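You operate a simulated robot arm through the tools that you are given. There is no shell and no other tool. Be economical: measure what you need, move in short steps, check, and stop when the job is done.

You run a simulated robot arm. Do the job below in one go: nothing can be reset, and whatever is moved stays where it is left.

Task
Put things in order on the dining table. At the end: the green glass stands where the clear sugar shaker stood; the clear sugar shaker stands where the cream carton (marked "LENTILS") stood; the cream carton from the dining table stands where the brown tamper stood; the brown tamper stands on top of the grey leveller; whatever was shut is shut again. Leave all else as you found it, and nothing knocked over.
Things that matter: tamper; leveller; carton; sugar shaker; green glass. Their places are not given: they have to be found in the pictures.

Only the result counts: the job must be done as asked and must still hold three seconds after the hand-in. Knocking over, shifting, dropping, spilling or breaking anything else fails it.

Robot
A 6-joint arm with a two-finger parallel gripper, fixed in place. Base frame: the origin is at the foot of the arm, x ahead of it, y to its left, z up; the work surface is at about z = 0. Units: m, degrees, N and s.
With the tool pointing down near the work surface it reaches from about 0.18 to 0.46 m from the base axis. Its first joint turns from -70.0 to 70.0 degrees. Payload 1.9 kg.
Tool frame: the origin (TCP) lies between the finger pads and is the grasp point; the fingertips stand 0.023 m ahead of it; z points along the fingers, y is the line along which they close. The gripper opens to 0.094 m. The fingers are 0.038 m wide and 0.01 m thick; the gripper's body (0.054 by 0.096 m) begins 0.039 m behind the TCP.
Orientation is that of the tool frame in the base frame, as a unit quaternion [w, x, y, z]. With the fingers straight down and closing along the base's y, the tool's x points along the base's -x, its y along +y and its z along -z.

Tools
- The arm moves only by the tool servo_tool. Its argument "deltas" is a list that holds one entry, the list of rows, each a list of 7 numbers: the shift along the base's x, y, z in cm, then the turn, a rotation vector about the base's x, y, z in degrees, then the finger opening in cm, from 0 to 9.4. In form: [[[x, y, z, wx, wy, wz, fingers], ...]]. A call has 1 to 12 rows; each row shifts and turns the commanded pose from where the row before left it. Rows are played at 5 a second. More than 0.05 m and 8.6 degrees between two rows, or a gripper value outside its range, and nothing of the call is played. Where a pose cannot be reached the arm comes as near as it can. A force on the tool above 40 N (or 10 N above the force at the start of the call, whichever is more), or a blocked arm, ends the call early, and 0.2 s more pass. Each finger travels about 0.108 m/s and halts on what it meets, pressing with about 22 N; the grip force reading is that of the motor and also rises with nothing between the fingers. The clock runs only during rows and for 0.2 s after the last one: add rows that do not move to give the fingers time. The reply holds the time, the measured pose of the TCP, the force on the tool along the base axes, the opening and the grip force, in the units named above and with some noise.
- Cameras (640 x 400 px; columns grow to the right, rows downward): "scene" is fixed at [0.0532, 0.3051, 0.4345]; the picture's right is [-0.81, -0.58, 0.00], its down [-0.26, 0.37, -0.89] and it looks along [0.52, -0.72, -0.46] (base axes); focal length 263 px, centre (320, 200). "wrist" rides on the gripper at [-0.039, 0, -0.044] in the tool frame; the picture's right is [0.00, -1.00, 0.00], its down [0.97, 0.00, -0.24] and it looks along [0.24, 0.00, 0.97] (tool axes); focal length 218 px, centre (320, 200).
- capture(camera): a new picture of that camera. It takes no simulated time.
- measure_at(camera, pixels): for up to 12 pixels [column, row] of the newest picture of that camera ("zoom" is the newest enlarged one), the place [x, y, z] in the base frame of the surface seen there, good to about 0.002 m. It takes no simulated time.
- close_up(camera, box): a new picture of the part [left, top, right, bottom] of that camera's present view, enlarged. It takes no simulated time.
- hand_in(): hands the job in; it is judged then, once.

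Work in short steps. Measure before you move; look again where a grasp or a placing could have gone wrong, and mend it. You have 80 turns and 38 pictures in all, those below and enlarged ones among them. Open the gripper and draw the arm clear of the work before you hand the job in, unless the task says otherwise; then end with one line.

The tools are called as a command line: name --argument value ..., lists and objects as JSON in quotes. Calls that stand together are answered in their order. servo_tool: Moves the arm, as the interface text tells. Its arguments: {"type":"object","properties":{"deltas":{"type":"array","items":{"type":"array","items":{"type":"array","items":{"type":"number"}}}}},"required":["deltas"]} The other tools are called the same way: capture (camera) takes a picture; measure_at (camera, pixels) gives the place of the surface under pixels of a picture; close_up (camera, box) takes an enlarged picture of a part of a camera's view; hand_in () hands the job in.

At the start:

```text
time_s: 0.0
tool_pos: [0.2735, -0.1904, 0.26]
ee_rot: [0.0, 0.0, 1.0, 0.0]
force: [0.4, 0.2, 0.5]
width: 0.0938
grip_force: 0.0
```

scene: 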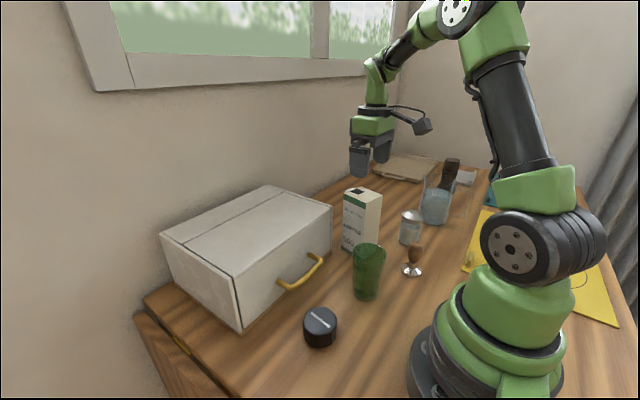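
wrist: 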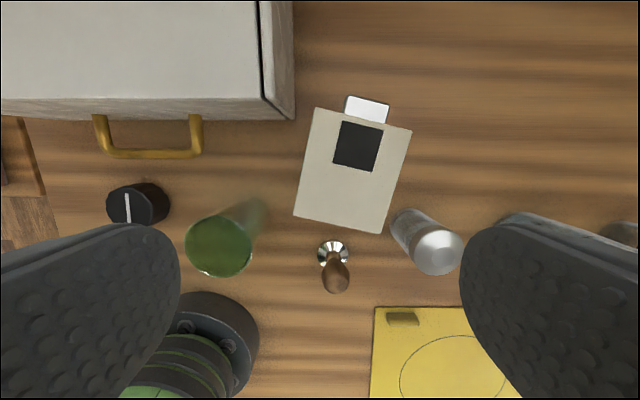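

I'll look closer at the objects on the table first, since the black knob-like thing, the shaker and the tamper need identifying.

close_up --camera "scene" --box '[280, 170, 460, 350]'

close_up --camera "scene" --box '[360, 130, 500, 230]'

measure_at --camera "wrist" --pixels '[[317, 108], [411, 130], [380, 233], [294, 214], [366, 110], [333, 250], [336, 284], [437, 250], [405, 225], [218, 250], [128, 210], [155, 155]]'

```text
2.22 times, centred on (370, 260) of scene
```

zoom: 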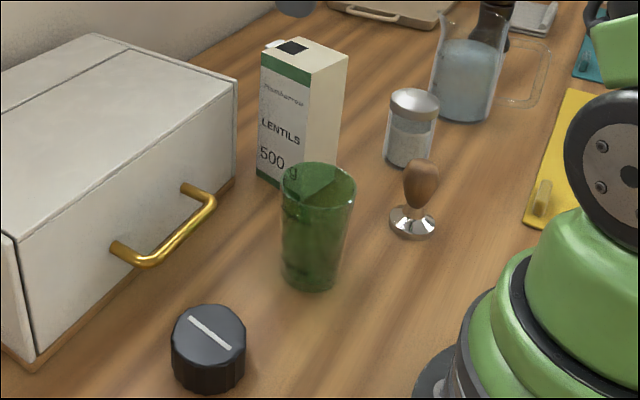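

```text
4.00 times, centred on (430, 180) of scene
```

zoom: 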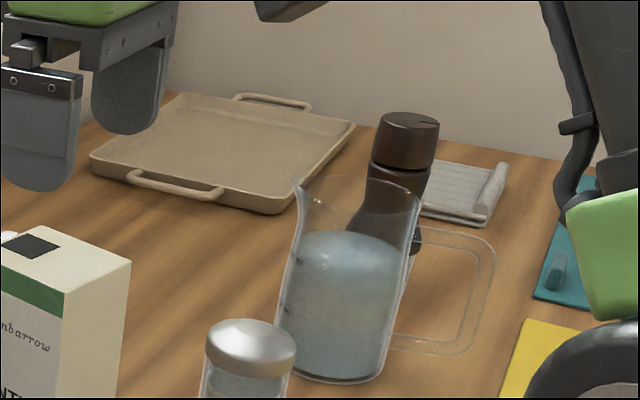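

```text
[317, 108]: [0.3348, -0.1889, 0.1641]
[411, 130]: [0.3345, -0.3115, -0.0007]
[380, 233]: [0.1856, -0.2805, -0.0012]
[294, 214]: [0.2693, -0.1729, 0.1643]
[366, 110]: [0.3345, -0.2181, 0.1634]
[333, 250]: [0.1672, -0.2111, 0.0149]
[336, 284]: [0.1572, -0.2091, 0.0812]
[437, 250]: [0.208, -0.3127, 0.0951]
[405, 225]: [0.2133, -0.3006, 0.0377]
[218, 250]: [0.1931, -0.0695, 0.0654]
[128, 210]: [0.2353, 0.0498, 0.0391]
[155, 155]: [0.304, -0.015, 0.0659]
```

I'll zoom on the dark round thing at (320,325) to judge whether it is the grey leveller.

close_up --camera "scene" --box '[280, 295, 360, 355]'

close_up --camera "wrist" --box '[90, 160, 270, 290]'

measure_at --camera "scene" --pixels '[[320, 315], [305, 317], [336, 317], [322, 347], [368, 245], [355, 250], [382, 250], [414, 262], [411, 214], [363, 190], [440, 195], [302, 262]]'

```text
6.67 times, centred on (320, 325) of scene
```

zoom: 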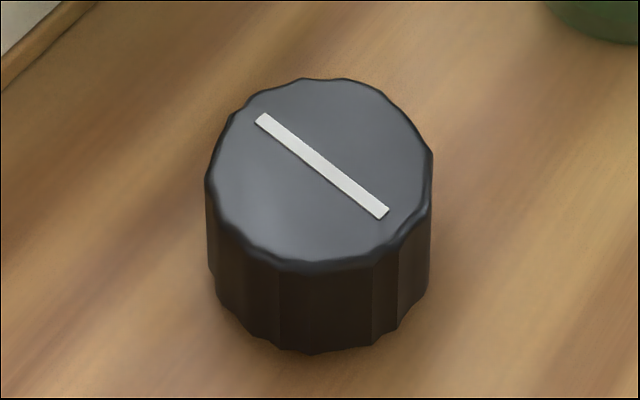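

```text
3.08 times, centred on (180, 225) of wrist
```

zoom: 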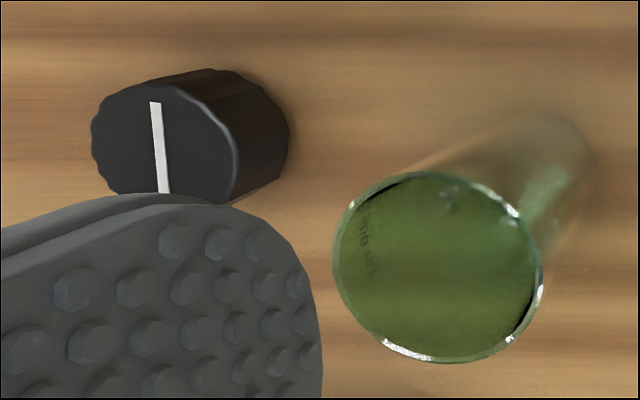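

```text
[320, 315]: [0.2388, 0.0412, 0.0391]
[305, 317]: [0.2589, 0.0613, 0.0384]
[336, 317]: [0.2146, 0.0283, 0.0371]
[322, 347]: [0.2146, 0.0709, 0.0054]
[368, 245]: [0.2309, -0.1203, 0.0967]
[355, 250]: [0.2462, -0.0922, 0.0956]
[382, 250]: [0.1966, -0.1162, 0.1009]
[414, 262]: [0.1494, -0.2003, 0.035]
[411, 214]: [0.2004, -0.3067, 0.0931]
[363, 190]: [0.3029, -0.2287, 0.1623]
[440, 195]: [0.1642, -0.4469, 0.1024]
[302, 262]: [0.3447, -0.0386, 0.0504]
```

The dark knob is nearly black, so I'm not sure it is the "grey leveller". I'll raise the arm and look at the whole table from other places before deciding.

servo_tool --deltas '[[[0, 0, 4, 0, 0, 0, 9.4], [0, -3, 4, 0, 0, 0, 9.4], [0, -4, 3, 0, 0, 0, 9.4], [0, -4, 0, 0, 0, 0, 9.4], [0, -4, 0, 0, 0, 0, 9.4], [0, 0, 0, 0, 0, 0, 9.4]]]'

capture --camera "wrist"

capture --camera "scene"

```text
time_s: 1.4
tool_pos: [0.2775, -0.2589, 0.3704]
ee_rot: [0.001, 0.001, 1.0, -0.001]
force: [-0.7, 0.2, 0.2]
width: 0.0941
grip_force: 0.2
out of reach, approached as far as the arm can: row 4, 5
```

```text
31 pictures are left
```

wrist: 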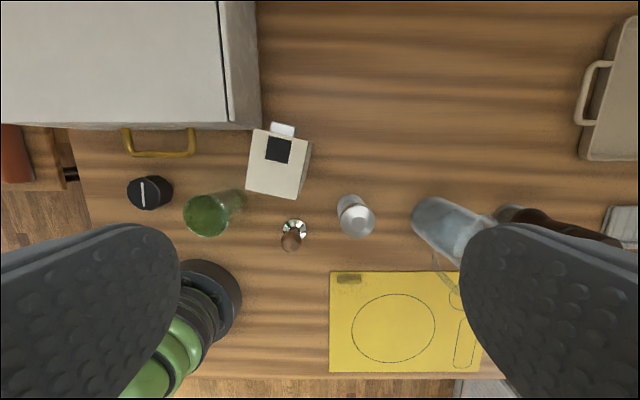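

```text
30 pictures are left
```

scene: 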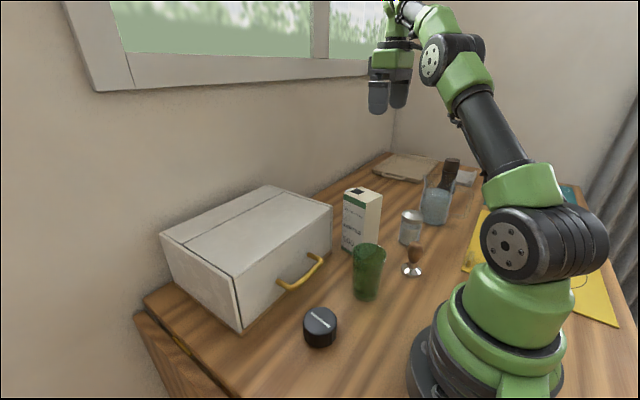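

At the left edge (pixels (15,155) and (70,175)) there is something beside the table. I'll measure it, and move the camera to the left to see it.

measure_at --camera "wrist" --pixels '[[15, 155], [70, 175], [45, 160], [30, 230], [85, 210], [240, 60], [100, 60], [250, 120], [140, 155], [480, 390], [620, 220], [350, 278]]'

servo_tool --deltas '[[[0, 4, 0, 0, 0, 0, 9.4], [0, 5, 0, 0, 0, 0, 9.4], [0, 5, 0, 0, 0, 0, 9.4], [0, 5, 0, 0, 0, 0, 9.4], [0, 5, 0, 0, 0, 0, 9.4], [0, 5, 0, 0, 0, 0, 9.4], [0, 5, 0, 0, 0, 0, 9.4], [0, 5, 0, 0, 0, 0, 9.4], [0, 0, 0, 0, 0, 0, 9.4]]]'

capture --camera "wrist"

```text
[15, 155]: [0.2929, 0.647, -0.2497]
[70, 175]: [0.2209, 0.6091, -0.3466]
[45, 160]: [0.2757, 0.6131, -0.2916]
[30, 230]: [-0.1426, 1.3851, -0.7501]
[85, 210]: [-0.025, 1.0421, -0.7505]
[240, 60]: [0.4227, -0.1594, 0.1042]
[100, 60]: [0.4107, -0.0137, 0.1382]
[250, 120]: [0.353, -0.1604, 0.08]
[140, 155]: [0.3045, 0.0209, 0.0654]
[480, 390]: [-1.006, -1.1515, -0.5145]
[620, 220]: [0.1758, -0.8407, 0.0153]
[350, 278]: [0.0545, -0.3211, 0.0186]
```

```text
time_s: 3.4
tool_pos: [0.2744, 0.1289, 0.3698]
ee_rot: [0.001, 0.001, 1.0, 0.0]
force: [-0.4, 0.4, 0.6]
width: 0.094
grip_force: 0.1
```

```text
29 pictures are left
```

wrist: 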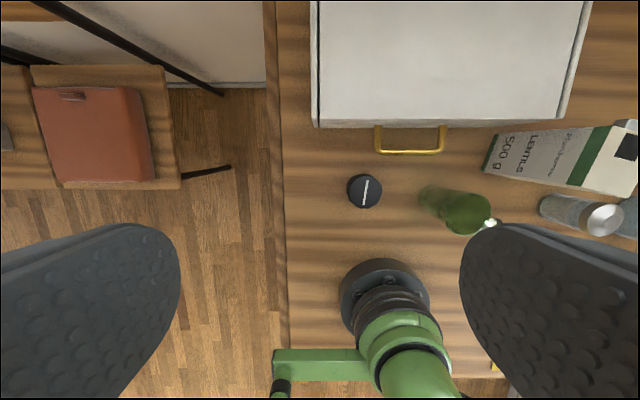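

The side furniture is out of reach; the only leveller candidate is the scalloped dark-grey puck near (0.235, 0.045), in reach with a flat top. I'll go over the tamper group for precise measurement.

servo_tool --deltas '[[[0, -5, 0, 0, 0, 0, 9.4], [0, -5, 0, 0, 0, 0, 9.4], [0, -5, 0, 0, 0, 0, 9.4], [0, -5, 0, 0, 0, 0, 9.4], [0, -5, 0, 0, 0, 0, 9.4], [-2, -4, 0, 0, 0, 0, 9.4], [-2, -4, 0, 0, 0, 0, 9.4], [-2, 0, -2, 0, 0, 0, 9.4], [0, 0, 0, 0, 0, 0, 9.4]]]'

capture --camera "wrist"

```text
time_s: 5.4
tool_pos: [0.2147, -0.2033, 0.348]
ee_rot: [0.0, 0.002, 1.0, 0.0]
force: [0.0, 0.5, 0.1]
width: 0.0943
grip_force: 0.0
```

```text
28 pictures are left
```

wrist: 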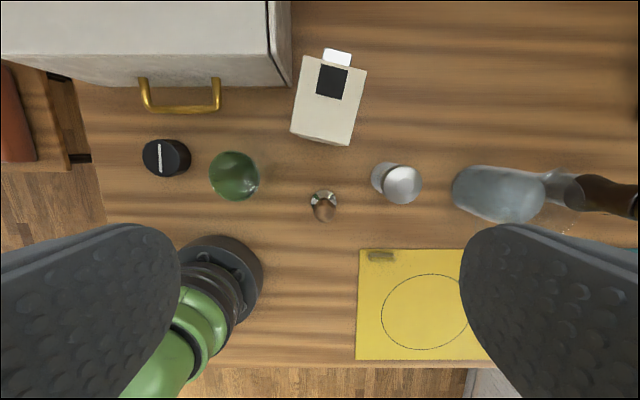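

close_up --camera "wrist" --box '[260, 40, 440, 240]'

close_up --camera "wrist" --box '[130, 120, 290, 220]'

```text
2.00 times, centred on (350, 140) of wrist
```

zoom: 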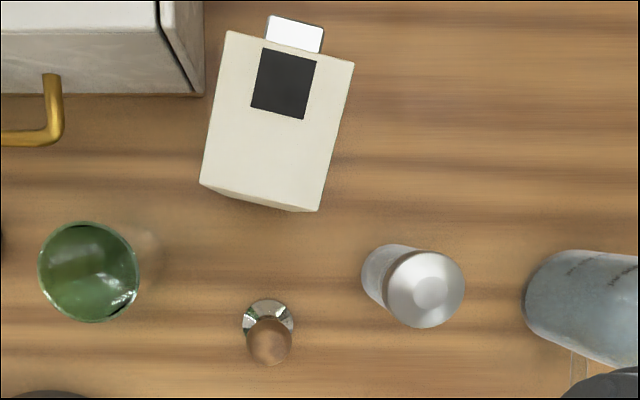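

```text
4.00 times, centred on (210, 170) of wrist
```

zoom: 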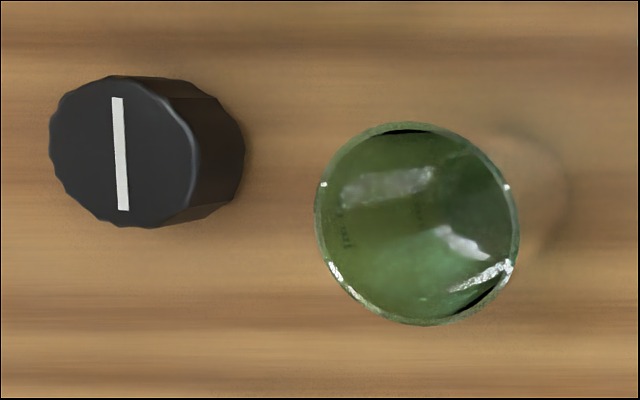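

Measuring edges of carton, tamper and shaker in the wrist picture.

measure_at --camera "wrist" --pixels '[[305, 58], [365, 72], [292, 130], [348, 142], [313, 201], [336, 199], [324, 191], [324, 211], [385, 185], [420, 184], [402, 167], [403, 202]]'

measure_at --camera "wrist" --pixels '[[144, 158], [178, 160], [160, 141], [163, 175], [210, 176], [259, 176], [235, 152], [235, 199], [235, 175], [187, 157], [324, 204], [402, 184]]'

```text
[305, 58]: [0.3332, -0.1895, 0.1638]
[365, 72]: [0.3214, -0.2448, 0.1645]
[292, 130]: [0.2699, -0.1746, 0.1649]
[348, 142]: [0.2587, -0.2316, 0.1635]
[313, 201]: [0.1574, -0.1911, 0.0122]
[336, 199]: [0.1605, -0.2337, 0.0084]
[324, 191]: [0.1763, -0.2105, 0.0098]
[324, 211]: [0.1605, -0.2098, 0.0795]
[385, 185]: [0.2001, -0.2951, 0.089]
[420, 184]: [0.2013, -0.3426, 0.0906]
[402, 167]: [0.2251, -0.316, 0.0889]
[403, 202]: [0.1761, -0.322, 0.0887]
```

```text
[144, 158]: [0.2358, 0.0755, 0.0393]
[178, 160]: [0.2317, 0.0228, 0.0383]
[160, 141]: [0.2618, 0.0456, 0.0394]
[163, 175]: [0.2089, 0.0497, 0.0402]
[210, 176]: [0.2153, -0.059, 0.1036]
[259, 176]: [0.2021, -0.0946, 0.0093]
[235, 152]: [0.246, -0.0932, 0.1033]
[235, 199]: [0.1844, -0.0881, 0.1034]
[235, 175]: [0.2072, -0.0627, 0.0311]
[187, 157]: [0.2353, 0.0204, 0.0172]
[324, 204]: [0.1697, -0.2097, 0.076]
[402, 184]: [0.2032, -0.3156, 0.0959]
```

Tamper sits at about (0.159, -0.211), handle top z 0.08. Moving above it with fingers at 6 cm, then checking.

servo_tool --deltas '[[[-2.8, -0.4, -3, 0, 0, 0, 7], [-2.8, -0.4, -3, 0, 0, 0, 6], [0, 0, -4.5, 0, 0, 0, 6], [0, 0, -4.5, 0, 0, 0, 6], [0, 0, -4.5, 0, 0, 0, 6], [0, 0, -3, 0, 0, 0, 6], [0, 0, 0, 0, 0, 0, 6]]]'

capture --camera "wrist"

```text
time_s: 7.0
tool_pos: [0.158, -0.2099, 0.1228]
ee_rot: [0.001, 0.001, 1.0, 0.0]
force: [1.5, 0.0, -0.8]
width: 0.0597
grip_force: 0.1
```

```text
25 pictures are left
```

wrist: 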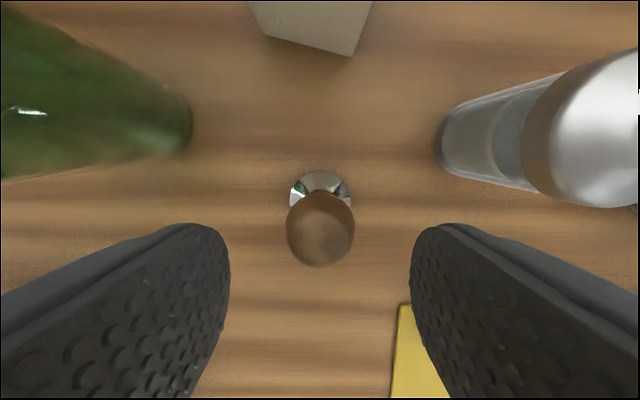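

Handle is centred at column 321. Measuring its fore-aft position and the neighbours.

measure_at --camera "wrist" --pixels '[[321, 200], [321, 215], [321, 235], [321, 255], [290, 228], [353, 228], [321, 173], [291, 190], [351, 190], [190, 125], [438, 145], [560, 130]]'

```text
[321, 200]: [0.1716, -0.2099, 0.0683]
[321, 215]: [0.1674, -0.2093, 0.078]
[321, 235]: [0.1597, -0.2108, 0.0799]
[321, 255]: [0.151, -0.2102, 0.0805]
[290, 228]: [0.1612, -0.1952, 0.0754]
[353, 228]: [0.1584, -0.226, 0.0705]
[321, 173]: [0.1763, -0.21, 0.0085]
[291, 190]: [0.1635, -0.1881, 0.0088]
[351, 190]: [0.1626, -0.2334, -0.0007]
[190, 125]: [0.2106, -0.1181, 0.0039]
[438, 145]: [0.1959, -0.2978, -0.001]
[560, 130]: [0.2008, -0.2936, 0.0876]
```

Handle axis is about (0.157, -0.210), radius ~1.5 cm. Descending to z 0.058 and closing.

servo_tool --deltas '[[[-0.1, 0, -3.5, 0, 0, 0, 6], [0, 0, -3, 0, 0, 0, 6], [0, 0, 0, 0, 0, 0, 6], [0, 0, 0, 0, 0, 0, 2.5], [0, 0, 0, 0, 0, 0, 1.5], [0, 0, 0, 0, 0, 0, 1.5], [0, 0, 0, 0, 0, 0, 1.5]]]'

```text
time_s: 8.6
tool_pos: [0.1578, -0.2095, 0.0606]
ee_rot: [0.0, 0.001, 1.0, 0.0]
force: [-0.4, -0.7, 0.5]
width: 0.0352
grip_force: 22.0
```

Held at width 3.5 cm. Lifting to z≈0.21 and carrying it toward the leveller (over the glass with plenty of clearance).

servo_tool --deltas '[[[0, 0, 3, 0, 0, 0, 1], [0, 0, 4, 0, 0, 0, 1], [0, 0, 4, 0, 0, 0, 1], [0, 0, 4, 0, 0, 0, 1], [1, 4, 0, 0, 0, 0, 1], [1, 4.5, 0, 0, 0, 0, 1], [1, 4.5, 0, 0, 0, 0, 1], [1.5, 4.5, 0, 0, 0, 0, 1], [1.5, 4.5, 0, 0, 0, 0, 1], [1.8, 3.9, 0, 0, 0, 0, 1], [0, 0, 0, 0, 0, 0, 1], [0, 0, 0, 0, 0, 0, 1]]]'

capture --camera "wrist"

capture --camera "scene"

```text
time_s: 11.2
tool_pos: [0.239, 0.0486, 0.208]
ee_rot: [0.0, 0.001, 1.0, 0.0]
force: [0.1, 0.6, -5.2]
width: 0.0354
grip_force: 21.6
```

```text
24 pictures are left
```

wrist: 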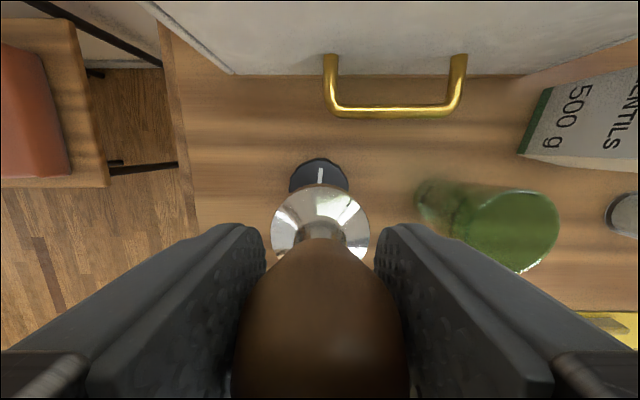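

```text
23 pictures are left
```

scene: 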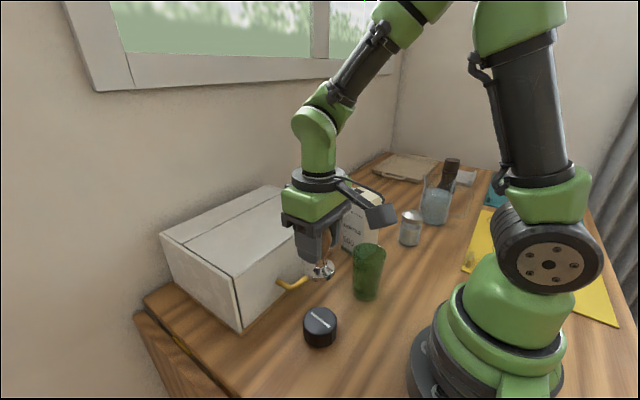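

Upright in the grip. Measuring the disc in hand and the leveller top to align.

measure_at --camera "wrist" --pixels '[[273, 232], [368, 232], [320, 187], [285, 205], [356, 205], [320, 160], [291, 180], [347, 182], [320, 175]]'

measure_at --camera "scene" --pixels '[[320, 312], [304, 318], [336, 319], [321, 330], [320, 320], [320, 277], [309, 270], [333, 270]]'

```text
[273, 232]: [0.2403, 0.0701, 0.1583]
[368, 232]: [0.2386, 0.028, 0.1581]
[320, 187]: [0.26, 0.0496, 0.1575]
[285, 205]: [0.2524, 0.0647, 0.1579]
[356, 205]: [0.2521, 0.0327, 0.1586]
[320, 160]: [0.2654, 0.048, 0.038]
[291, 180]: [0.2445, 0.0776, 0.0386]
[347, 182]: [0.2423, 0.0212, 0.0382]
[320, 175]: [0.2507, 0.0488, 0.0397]
```

```text
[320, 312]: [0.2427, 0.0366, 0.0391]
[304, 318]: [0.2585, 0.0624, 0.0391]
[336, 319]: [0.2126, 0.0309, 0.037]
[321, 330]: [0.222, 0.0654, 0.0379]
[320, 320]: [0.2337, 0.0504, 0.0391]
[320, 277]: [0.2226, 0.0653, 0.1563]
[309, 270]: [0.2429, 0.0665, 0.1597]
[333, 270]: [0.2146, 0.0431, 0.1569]
```

Disc centre (0.2385, 0.049) vs leveller centre (~0.2365, 0.049), top 0.039. Shift 0.2 cm and lower to just above.

servo_tool --deltas '[[[-0.2, 0, -4, 0, 0, 0, 1], [0, 0, -4, 0, 0, 0, 1], [0, 0, -2.2, 0, 0, 0, 1], [0, 0, 0, 0, 0, 0, 1], [0, 0, -0.2, 0, 0, 0, 1], [0, 0, -0.15, 0, 0, 0, 1], [0, 0, 0, 0, 0, 0, 1]]]'

close_up --camera "scene" --box '[270, 260, 370, 360]'

```text
time_s: 12.8
tool_pos: [0.2348, 0.0487, 0.1026]
ee_rot: [0.0, 0.0, 1.0, 0.0]
force: [0.2, 0.8, -4.4]
width: 0.0352
grip_force: 21.4
```

```text
4.00 times, centred on (320, 310) of scene
```

zoom: 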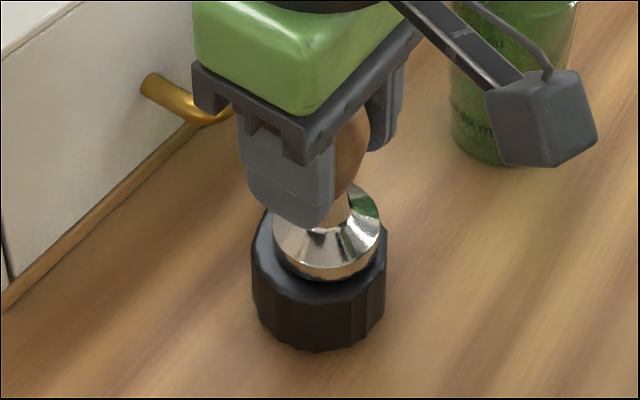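

It hovers 2–3 mm above the leveller, about 2 mm too far to -x. Nudging +x 0.2 cm and lowering to contact; also measuring the protruding boom so I know its clearance.

measure_at --camera "zoom" --pixels '[[510, 120], [570, 110], [545, 160], [440, 40]]'

servo_tool --deltas '[[[0.2, 0, 0, 0, 0, 0, 1], [0, 0, -0.1, 0, 0, 0, 1], [0, 0, -0.1, 0, 0, 0, 1], [0, 0, -0.1, 0, 0, 0, 1], [0, 0, 0, 0, 0, 0, 1]]]'

```text
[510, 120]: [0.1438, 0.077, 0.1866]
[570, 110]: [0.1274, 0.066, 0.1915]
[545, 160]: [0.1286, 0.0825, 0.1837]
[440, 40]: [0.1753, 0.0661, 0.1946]
```

```text
time_s: 14.0
tool_pos: [0.2356, 0.0493, 0.0995]
ee_rot: [0.0, 0.0, 1.0, 0.0]
force: [-1.0, 0.1, -4.3]
width: 0.0353
grip_force: 22.4
```

Weight still on the tool (-4.3 N), so no contact yet; lowering further in 1 mm steps.

servo_tool --deltas '[[[0, 0, -0.1, 0, 0, 0, 1], [0, 0, -0.1, 0, 0, 0, 1], [0, 0, 0, 0, 0, 0, 1]]]'

close_up --camera "scene" --box '[290, 290, 350, 350]'

```text
time_s: 14.8
tool_pos: [0.2366, 0.0474, 0.0979]
ee_rot: [0.001, 0.001, 1.0, 0.0]
force: [-1.9, 1.6, 18.3]
width: 0.0355
grip_force: 22.4
```

```text
6.67 times, centred on (320, 320) of scene
```

zoom: 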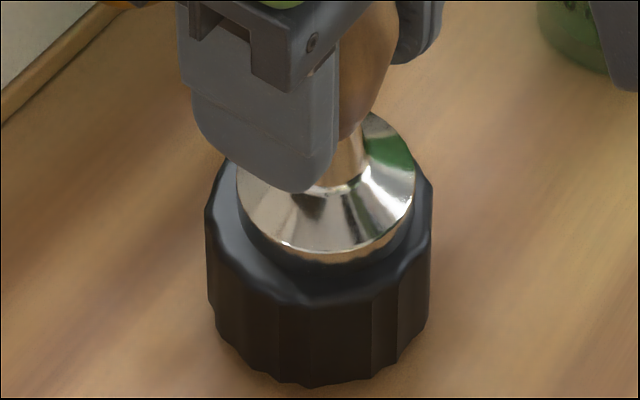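

Contact confirmed (+18 N), disc sits within the top. Easing off slightly, opening gently, then rising.

servo_tool --deltas '[[[0, 0, 0.08, 0, 0, 0, 1], [0, 0, 0, 0, 0, 0, 3.8], [0, 0, 0, 0, 0, 0, 4.5], [0, 0, 0, 0, 0, 0, 5.5], [0, 0, 0, 0, 0, 0, 6], [0, 0, 3, 0, 0, 0, 6], [0, 0, 4, 0, 0, 0, 6], [0, 0, 4.5, 0, 0, 0, 6], [0, 0, 0, 0, 0, 0, 6]]]'

close_up --camera "scene" --box '[270, 230, 400, 360]'

```text
time_s: 16.8
tool_pos: [0.2351, 0.0473, 0.2143]
ee_rot: [0.0, 0.001, 1.0, -0.001]
force: [-0.8, -0.2, 0.1]
width: 0.0598
grip_force: 0.1
```

```text
3.08 times, centred on (335, 295) of scene
```

zoom: 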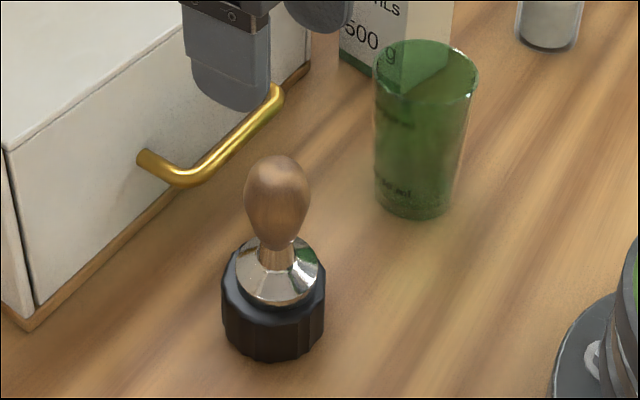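

Tamper stands steadily on the leveller. Next the carton: moving above (0.296, -0.210), turning the tool by -12.3° to match its sides.

servo_tool --deltas '[[[0, -2, 4, 0, 0, 0, 8.5], [1, -4.5, 1, 0, 0, 0, 8.5], [1, -4.5, 0, 0, 0, -4, 8.5], [1, -4.5, 0, 0, 0, -4, 8.5], [1, -4.5, 0, 0, 0, -4.3, 8.5], [1, -4, 0, 0, 0, 0, 8.5], [1.1, -1.7, 0, 0, 0, 0, 8.5], [0, 0, 0, 0, 0, 0, 8.5]]]'

capture --camera "wrist"

```text
time_s: 18.6
tool_pos: [0.2989, -0.2066, 0.2645]
ee_rot: [0.0, 0.108, 0.994, 0.0]
force: [0.4, 1.0, -0.8]
width: 0.085
grip_force: 0.1
```

```text
19 pictures are left
```

wrist: 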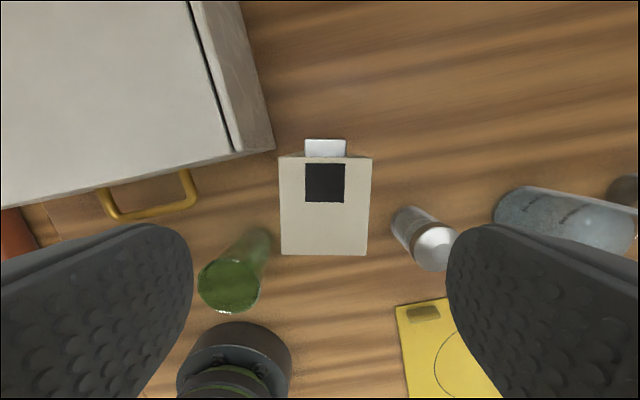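

Carton is aligned with the picture (cols 280–371). Measuring its corners for centering.

measure_at --camera "wrist" --pixels '[[281, 159], [370, 161], [283, 252], [366, 253], [326, 148], [195, 200], [420, 30]]'

```text
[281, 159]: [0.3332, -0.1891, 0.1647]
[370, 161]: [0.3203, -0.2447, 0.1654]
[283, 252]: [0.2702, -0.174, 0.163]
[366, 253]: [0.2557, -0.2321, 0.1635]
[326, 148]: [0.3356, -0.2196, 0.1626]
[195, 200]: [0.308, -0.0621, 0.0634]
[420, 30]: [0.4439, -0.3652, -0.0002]
```

Centre (0.295, -0.210). Adjusting, lowering to z≈0.138 and closing.

servo_tool --deltas '[[[-0.4, -0.35, -4, 0, 0, 0, 8], [0, 0, -4, 0, 0, 0, 8], [0, 0, -4.5, 0, 0, 0, 8], [0, 0, 0, 0, 0, 0, 8], [0, 0, 0, 0, 0, 0, 6], [0, 0, 0, 0, 0, 0, 5], [0, 0, 0, 0, 0, 0, 5], [0, 0, 0, 0, 0, 0, 5]]]'

```text
time_s: 20.4
tool_pos: [0.2954, -0.2082, 0.1395]
ee_rot: [0.0, 0.108, 0.994, 0.0]
force: [-0.3, 0.3, 0.9]
width: 0.0616
grip_force: 22.2
```

Carton gripped (6.2 cm). Lifting 4 cm and moving straight back to the tamper's spot (0.157, -0.2105), between glass and shaker.

servo_tool --deltas '[[[0, 0, 2, 0, 0, 0, 4.5], [0, 0, 2, 0, 0, 0, 4.5], [-3, 0, 0, 0, 0, 0, 4.5], [-4, 0, 0, 0, 0, 0, 4.5], [-4, -0.1, 0, 0, 0, 0, 4.5], [-2.8, -0.1, 0, 0, 0, 0, 4.5], [0, 0, 0, 0, 0, 0, 4.5], [0, 0, 0, 0, 0, 0, 4.5]]]'

capture --camera "scene"

```text
time_s: 22.2
tool_pos: [0.1542, -0.2132, 0.1801]
ee_rot: [0.001, 0.108, 0.994, 0.0]
force: [0.0, 0.2, -4.0]
width: 0.0617
grip_force: 21.7
```

```text
18 pictures are left
```

scene: 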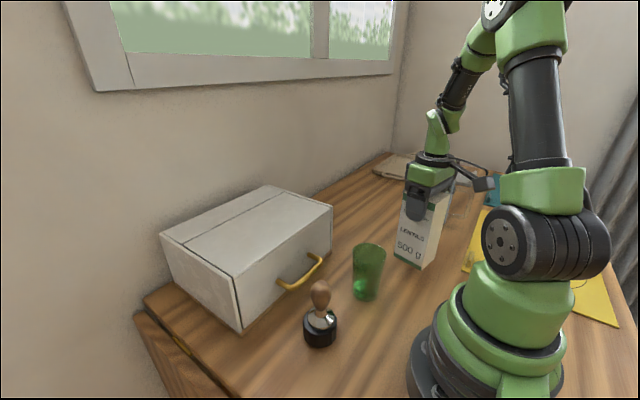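

Carton hovers 4 cm above the spot. Checking the yellow board's corner in the last wrist picture for clearance.

measure_at --camera "wrist" --pixels '[[399, 311], [405, 350], [394, 308]]'

servo_tool --deltas '[[[0.1, 0.1, -2, 0, 0, 0, 4.5], [0, 0, -1.5, 0, 0, 0, 4.5], [0, 0, -0.2, 0, 0, 0, 4.5], [0, 0, 0, 0, 0, 0, 4.5]]]'

```text
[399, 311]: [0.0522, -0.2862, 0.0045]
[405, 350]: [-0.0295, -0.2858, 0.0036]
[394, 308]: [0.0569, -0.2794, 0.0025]
```

```text
time_s: 23.2
tool_pos: [0.157, -0.2134, 0.14]
ee_rot: [0.0, 0.108, 0.994, 0.0]
force: [-0.3, -0.2, -4.7]
width: 0.0616
grip_force: 22.1
```

Board is well clear. Lowering in 1 mm steps to contact.

servo_tool --deltas '[[[0, 0.1, -0.1, 0, 0, 0, 4.5], [0, 0, -0.1, 0, 0, 0, 4.5], [0, 0, 0, 0, 0, 0, 4.5]]]'

```text
time_s: 24.0
tool_pos: [0.1585, -0.2118, 0.1405]
ee_rot: [0.0, 0.109, 0.994, 0.0]
force: [-3.6, 0.3, 5.1]
width: 0.0616
grip_force: 22.7
```

Contact felt (+5 N). Opening and rising.

servo_tool --deltas '[[[0, 0, 0, 0, 0, 0, 6.4], [0, 0, 0, 0, 0, 0, 7], [0, 0, 0, 0, 0, 0, 8], [0, 0, 0, 0, 0, 0, 8], [0, 0, 3, 0, 0, 0, 8], [0, 0, 4.5, 0, 0, 0, 8], [0, 0, 4.5, 0, 0, 0, 8], [2, -1, 0, 0, 0, 4, 8], [2, -4, 0, 0, 0, 4, 8], [0, -4, 0, 0, 0, 4.3, 8], [0, 0, 0, 0, 0, 0, 8]]]'

capture --camera "wrist"

capture --camera "scene"

```text
time_s: 26.4
tool_pos: [0.1956, -0.3008, 0.2593]
ee_rot: [0.0, 0.0, 1.0, 0.0]
force: [-0.7, -0.9, 0.0]
width: 0.0801
grip_force: 0.0
```

```text
17 pictures are left
```

wrist: 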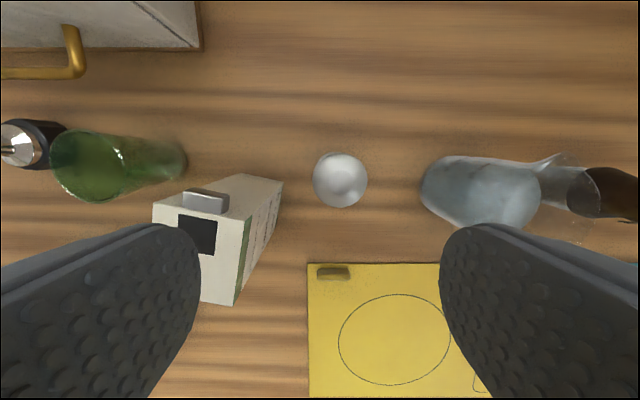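

```text
16 pictures are left
```

scene: 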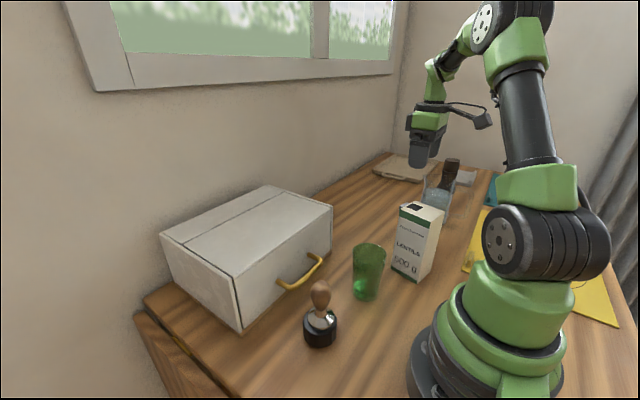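

Carton stands well. Shaker lid centre now at pixel (340,180); measuring it plus the carton's edge and jug's edge.

measure_at --camera "wrist" --pixels '[[315, 180], [366, 180], [340, 154], [340, 206], [340, 180], [283, 183], [156, 206], [236, 303], [424, 190], [460, 160], [342, 182], [203, 292]]'

close_up --camera "wrist" --box '[290, 130, 390, 230]'

```text
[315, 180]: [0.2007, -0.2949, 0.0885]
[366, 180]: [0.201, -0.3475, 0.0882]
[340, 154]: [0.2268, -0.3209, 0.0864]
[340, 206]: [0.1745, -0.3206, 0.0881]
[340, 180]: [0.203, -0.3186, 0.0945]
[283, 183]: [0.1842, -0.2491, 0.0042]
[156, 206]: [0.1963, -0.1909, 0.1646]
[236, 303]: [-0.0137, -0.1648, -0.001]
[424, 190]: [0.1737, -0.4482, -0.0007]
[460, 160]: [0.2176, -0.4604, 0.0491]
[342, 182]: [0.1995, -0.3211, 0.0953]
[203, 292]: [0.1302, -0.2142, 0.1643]
```

```text
4.00 times, centred on (340, 180) of wrist
```

zoom: 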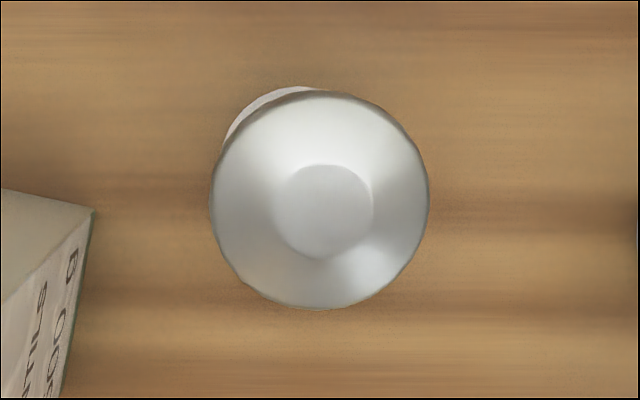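

Shaker centre (0.2007, -0.321), radius 2.6 cm, lid top 0.095. Descending to z 0.067 and closing.

servo_tool --deltas '[[[0.5, -2, -3, 0, 0, 0, 7.4], [0, 0, -4.5, 0, 0, 0, 7.4], [0, 0, -4.5, 0, 0, 0, 7.4], [0, 0, -4.5, 0, 0, 0, 7.4], [0, 0, -2.7, 0, 0, 0, 7.4], [0, 0, 0, 0, 0, 0, 7.4], [0, 0, 0, 0, 0, 0, 5], [0, 0, 0, 0, 0, 0, 4], [0, 0, 0, 0, 0, 0, 4], [0, 0, 0, 0, 0, 0, 4]]]'

```text
time_s: 28.6
tool_pos: [0.2012, -0.3191, 0.0678]
ee_rot: [0.0, 0.0, 1.0, 0.0]
force: [0.1, -0.3, 0.1]
width: 0.0551
grip_force: 22.9
```

Gripped. The arm's rear boom would meet the carton if I set down at yaw 0, so I lift 5 cm, go out in +x, and turn the tool +60° so the boom points away.

servo_tool --deltas '[[[0, 0, 2, 0, 0, 0, 4], [0, 0, 3, 0, 0, 0, 4], [3, 0, 0, 0, 0, 7.5, 4], [3.4, 0, 0, 0, 0, 7.5, 4], [3, 0, 0, 0, 0, 7.5, 4], [0, 0, 0, 0, 0, 7.5, 4], [0, 2.5, 0, 0, 0, 7.5, 4], [0, 2.5, 0, 0, 0, 7.5, 4], [0, 2.5, 0, 0, 0, 7.5, 4], [0, 2.5, 0, 0, 0, 7.5, 4], [0, 0, 0, 0, 0, 0, 4], [0, 0, 0, 0, 0, 0, 4]]]'

capture --camera "scene"

capture --camera "wrist"

```text
time_s: 31.2
tool_pos: [0.2951, -0.2204, 0.1194]
ee_rot: [0.0, -0.499, 0.867, 0.0]
force: [1.0, 0.5, -2.1]
width: 0.055
grip_force: 22.3
```

```text
14 pictures are left
```

scene: 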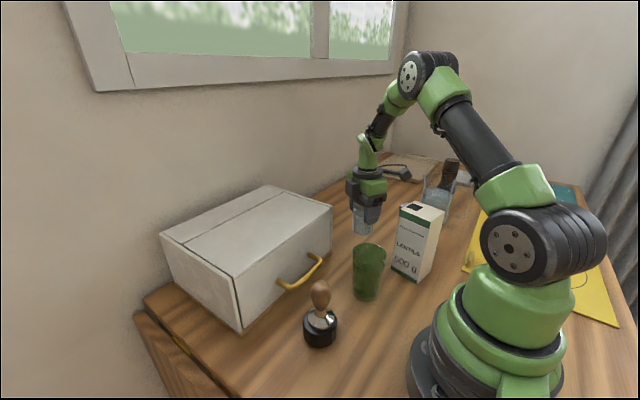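

```text
13 pictures are left
```

wrist: 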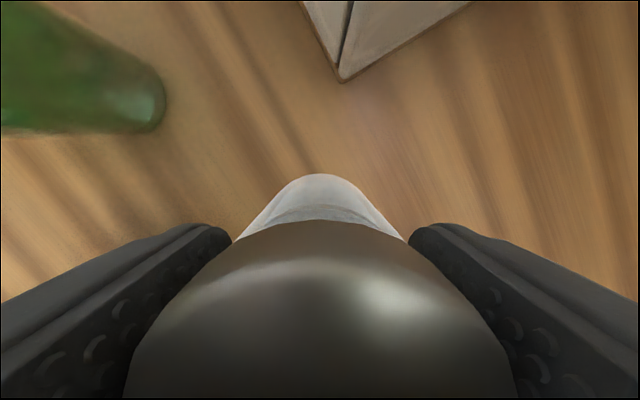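

Boom now points away. Move 1 cm in +y and lower onto the carton's former spot.

servo_tool --deltas '[[[0, 1.05, 0, 0, 0, 0, 4], [0, 0, -3, 0, 0, 0, 4], [0, 0, -1.8, 0, 0, 0, 4], [0, 0, 0, 0, 0, 0, 4], [0, 0, -0.15, 0, 0, 0, 4], [0, 0, -0.1, 0, 0, 0, 4], [0, 0, 0, 0, 0, 0, 4]]]'

```text
time_s: 32.8
tool_pos: [0.295, -0.2119, 0.0662]
ee_rot: [0.0, -0.499, 0.866, 0.0]
force: [-0.2, 0.0, -1.2]
width: 0.0552
grip_force: 21.8
```

Force rose a little; nearly touching. Another 1 mm steps.

servo_tool --deltas '[[[0, 0.1, -0.1, 0, 0, 0, 4], [0, 0, -0.05, 0, 0, 0, 4], [0, 0, 0, 0, 0, 0, 4]]]'

```text
time_s: 33.6
tool_pos: [0.2949, -0.2109, 0.0655]
ee_rot: [0.001, -0.499, 0.867, 0.0]
force: [0.4, 0.5, -0.9]
width: 0.0551
grip_force: 21.6
```

close_up --camera "scene" --box '[330, 180, 410, 250]'

servo_tool --deltas '[[[0, 0, -0.1, 0, 0, 0, 4], [0, 0, 0, 0, 0, 0, 4]]]'

```text
5.71 times, centred on (370, 215) of scene
```

zoom: 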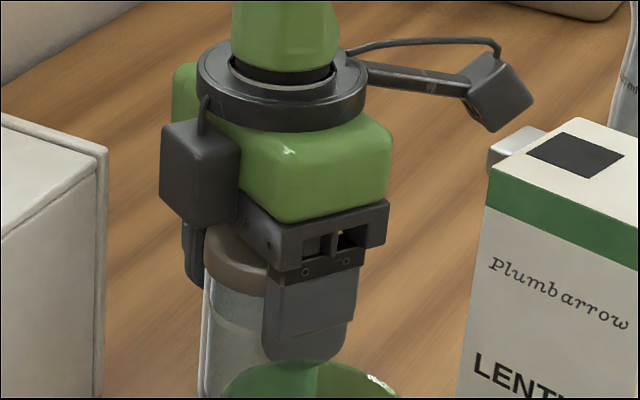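

```text
time_s: 34.2
tool_pos: [0.2944, -0.2115, 0.0657]
ee_rot: [0.001, -0.5, 0.866, 0.0]
force: [2.0, -0.5, 17.2]
width: 0.0551
grip_force: 22.2
```

Contact (+17 N). Easing off, opening, rising, turning back to yaw 0 on the way toward the glass.

servo_tool --deltas '[[[0, 0, 0.1, 0, 0, 0, 5.4], [0, 0, 0, 0, 0, 0, 6.2], [0, 0, 0, 0, 0, 0, 7.4], [0, 0, 0, 0, 0, 0, 7.4], [0, 0, 3, 0, 0, 0, 7.4], [0, 0, 4.5, 0, 0, 0, 7.4], [0, 0, 4.5, 0, 0, 0, 7.4], [0, 0, 3, 0, 0, 0, 7.4], [0, 0, 0, 0, 0, 0, 7.4]]]'

servo_tool --deltas '[[[-1, 1.5, 0, 0, 0, -7.5, 8.5], [-1, 1.5, 0, 0, 0, -7.5, 8.5], [-1, 1.5, 0, 0, 0, -7.5, 8.5], [-1, 1.5, 0, 0, 0, -7.5, 8.5], [-1, 1.5, 0, 0, 0, -7.5, 8.5], [-1, 1.5, 0, 0, 0, -7.5, 8.5], [-1, 1.5, 0, 0, 0, -7.5, 8.5], [-1, 1.5, 0, 0, 0, -7.5, 8.5], [0, 0, 0, 0, 0, 0, 8.5]]]'

capture --camera "wrist"

capture --camera "scene"

```text
time_s: 36.2
tool_pos: [0.2974, -0.2063, 0.2138]
ee_rot: [0.0, -0.5, 0.866, 0.0]
force: [-1.1, 0.4, -0.4]
width: 0.0739
grip_force: 0.1
```

```text
time_s: 38.2
tool_pos: [0.2151, -0.0913, 0.215]
ee_rot: [0.0, 0.001, 1.0, 0.0]
force: [0.0, 0.1, -0.1]
width: 0.0849
grip_force: 0.1
```

```text
11 pictures are left
```

wrist: 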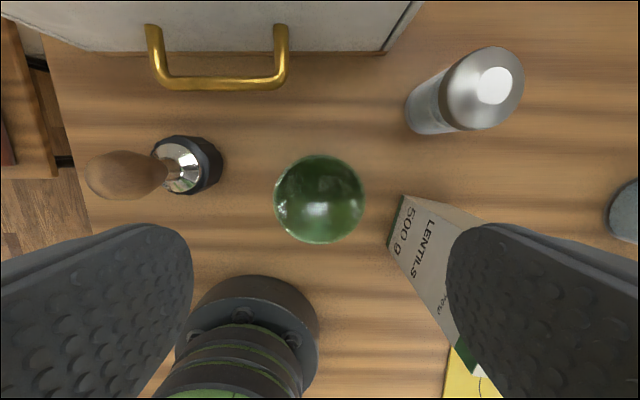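

```text
10 pictures are left
```

scene: 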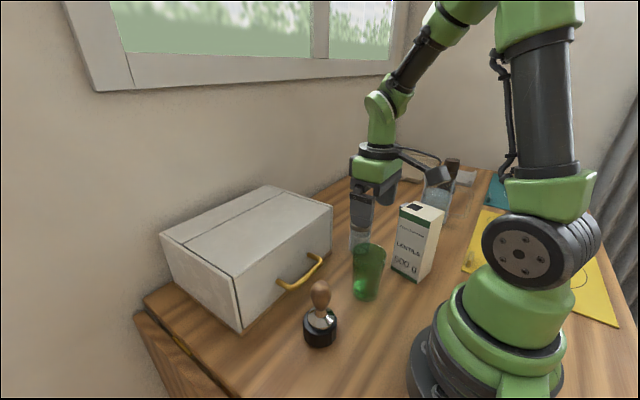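

Measuring the glass rim (320,200) and verifying the shaker's new place.

measure_at --camera "wrist" --pixels '[[275, 200], [364, 200], [320, 156], [320, 242], [449, 95], [523, 80], [480, 49], [483, 127], [390, 220], [405, 197]]'

```text
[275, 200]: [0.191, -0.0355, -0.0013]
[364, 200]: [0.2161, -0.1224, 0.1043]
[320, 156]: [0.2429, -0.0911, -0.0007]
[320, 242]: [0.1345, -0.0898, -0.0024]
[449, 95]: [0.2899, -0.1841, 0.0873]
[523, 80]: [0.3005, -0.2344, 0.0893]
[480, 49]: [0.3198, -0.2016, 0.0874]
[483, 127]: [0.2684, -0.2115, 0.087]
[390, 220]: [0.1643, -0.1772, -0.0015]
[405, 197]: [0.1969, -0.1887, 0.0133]
```

Shaker centre (0.294, -0.209), right where the carton stood. The glass is centred under the tool; descending to z 0.078 and closing.

servo_tool --deltas '[[[0, 0, -4.5, 0, 0, 0, 8.5], [0, 0, -4.5, 0, 0, 0, 8.5], [0, 0, -4.7, 0, 0, 0, 8.5], [0, 0, 0, 0, 0, 0, 8.5], [0, 0, 0, 0, 0, 0, 6.5], [0, 0, 0, 0, 0, 0, 5], [0, 0, 0, 0, 0, 0, 5], [0, 0, 0, 0, 0, 0, 5]]]'

```text
time_s: 40.0
tool_pos: [0.213, -0.0853, 0.0788]
ee_rot: [0.0, 0.0, 1.0, 0.0]
force: [-0.1, -0.5, 0.0]
width: 0.0659
grip_force: 22.4
```

Gripped (6.6 cm). Lifting to z≈0.285 so the glass's bottom clears carton top, then over to the shaker's old spot.

servo_tool --deltas '[[[0, 0, 2, 0, 0, 0, 5], [0, 0, 3.5, 0, 0, 0, 5], [0, 0, 4, 0, 0, 0, 5], [0, 0, 4, 0, 0, 0, 5], [0, 0, 4, 0, 0, 0, 5], [0, 0, 3.2, 0, 0, 0, 5], [0, 0, 0, 0, 0, 0, 5]]]'

close_up --camera "scene" --box '[280, 80, 460, 260]'

```text
time_s: 41.6
tool_pos: [0.2162, -0.0892, 0.2853]
ee_rot: [0.0, 0.001, 1.0, -0.001]
force: [-0.7, -0.2, -3.1]
width: 0.0655
grip_force: 21.9
```

```text
2.22 times, centred on (370, 170) of scene
```

zoom: 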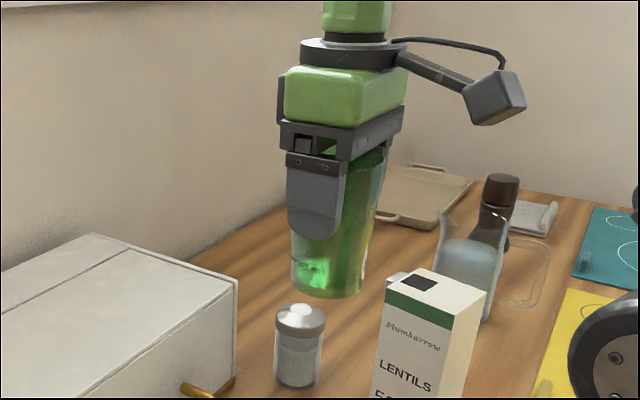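

Glass held upright. Moving over to (0.201, -0.320).

servo_tool --deltas '[[[-0.2, -3, 0, 0, 0, 0, 5], [-0.2, -4, 0, 0, 0, 0, 5], [-0.25, -4, 0, 0, 0, 0, 5], [-0.25, -4, 0, 0, 0, 0, 5], [-0.25, -4, 0, 0, 0, 0, 5], [-0.3, -3.95, 0, 0, 0, 0, 5], [0, 0, 0, 0, 0, 0, 5], [0, 0, -3, 0, 0, 0, 5], [0, 0, -3, 0, 0, 0, 5], [0, 0, 0, 0, 0, 0, 5]]]'

capture --camera "scene"

```text
time_s: 43.8
tool_pos: [0.1997, -0.3194, 0.2261]
ee_rot: [-0.001, 0.001, 1.0, 0.0]
force: [-0.8, 0.9, -1.5]
width: 0.0655
grip_force: 21.8
```

```text
8 pictures are left
```

scene: 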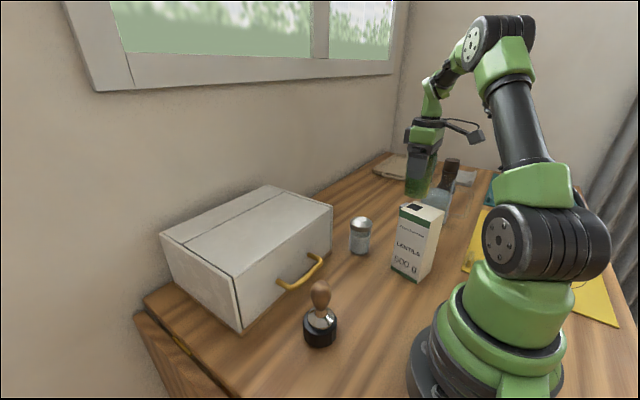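

Descending to just above the table.

servo_tool --deltas '[[[0, 0, -4.5, 0, 0, 0, 5], [0, 0, -4.5, 0, 0, 0, 5], [0, 0, -4, 0, 0, 0, 5], [0, 0, -1.4, 0, 0, 0, 5], [0, 0, 0, 0, 0, 0, 5], [0, 0, -0.15, 0, 0, 0, 5], [0, 0, 0, 0, 0, 0, 5]]]'

```text
time_s: 45.4
tool_pos: [0.2012, -0.3188, 0.0793]
ee_rot: [0.0, 0.001, 1.0, 0.0]
force: [0.3, 1.1, 0.7]
width: 0.0653
grip_force: 22.1
```

Near contact; one more millimetre.

servo_tool --deltas '[[[0, 0, -0.1, 0, 0, 0, 5], [0, 0, 0, 0, 0, 0, 5]]]'

```text
time_s: 46.0
tool_pos: [0.201, -0.3185, 0.0788]
ee_rot: [-0.001, 0.001, 1.0, -0.002]
force: [0.2, 1.0, 5.9]
width: 0.0656
grip_force: 21.7
```

Contact (+5.9 N). Opening and rising straight up, then drawing clear.

servo_tool --deltas '[[[0, 0, 0, 0, 0, 0, 6.8], [0, 0, 0, 0, 0, 0, 7.4], [0, 0, 0, 0, 0, 0, 8.2], [0, 0, 0, 0, 0, 0, 8.2], [0, 0, 3, 0, 0, 0, 8.2], [0, 0, 4.5, 0, 0, 0, 8.2], [0, 0, 4.5, 0, 0, 0, 8.2], [0, 0, 4.5, 0, 0, 0, 8.2], [0, 0, 3, 0, 0, 0, 9.4], [0, 0, 0, 0, 0, 0, 9.4]]]'

capture --camera "scene"

capture --camera "wrist"

```text
time_s: 48.2
tool_pos: [0.2018, -0.3212, 0.2755]
ee_rot: [0.0, 0.001, 1.0, -0.001]
force: [0.2, 0.0, -0.3]
width: 0.0942
grip_force: 0.1
```

```text
7 pictures are left
```

scene: 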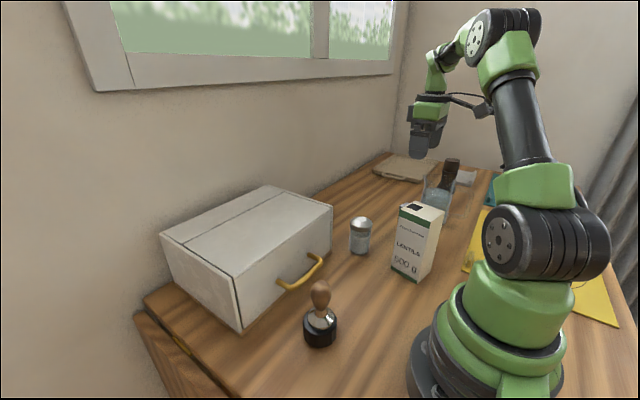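

```text
6 pictures are left
```

wrist: 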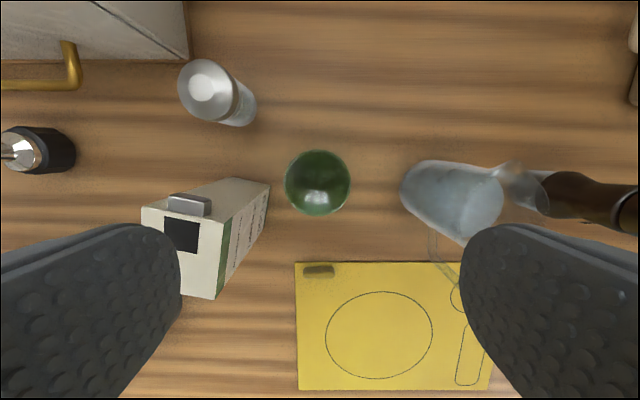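

All things stand upright in their places: tamper on leveller, carton at the tamper's spot, shaker at the carton's, glass (317,183) at the shaker's. The drawer was never opened, and the arm is clear with an open gripper. Handing in.

hand_in

```text
The job is handed in.
```

I made all four moves and handed the job in. The green glass is at the sugar shaker's old spot, the shaker at the carton's, the LENTILS carton at the tamper's, and the brown tamper stands on the dark-grey puck I took to be the leveller (I saw no other candidate on the table and never opened the shut drawer).
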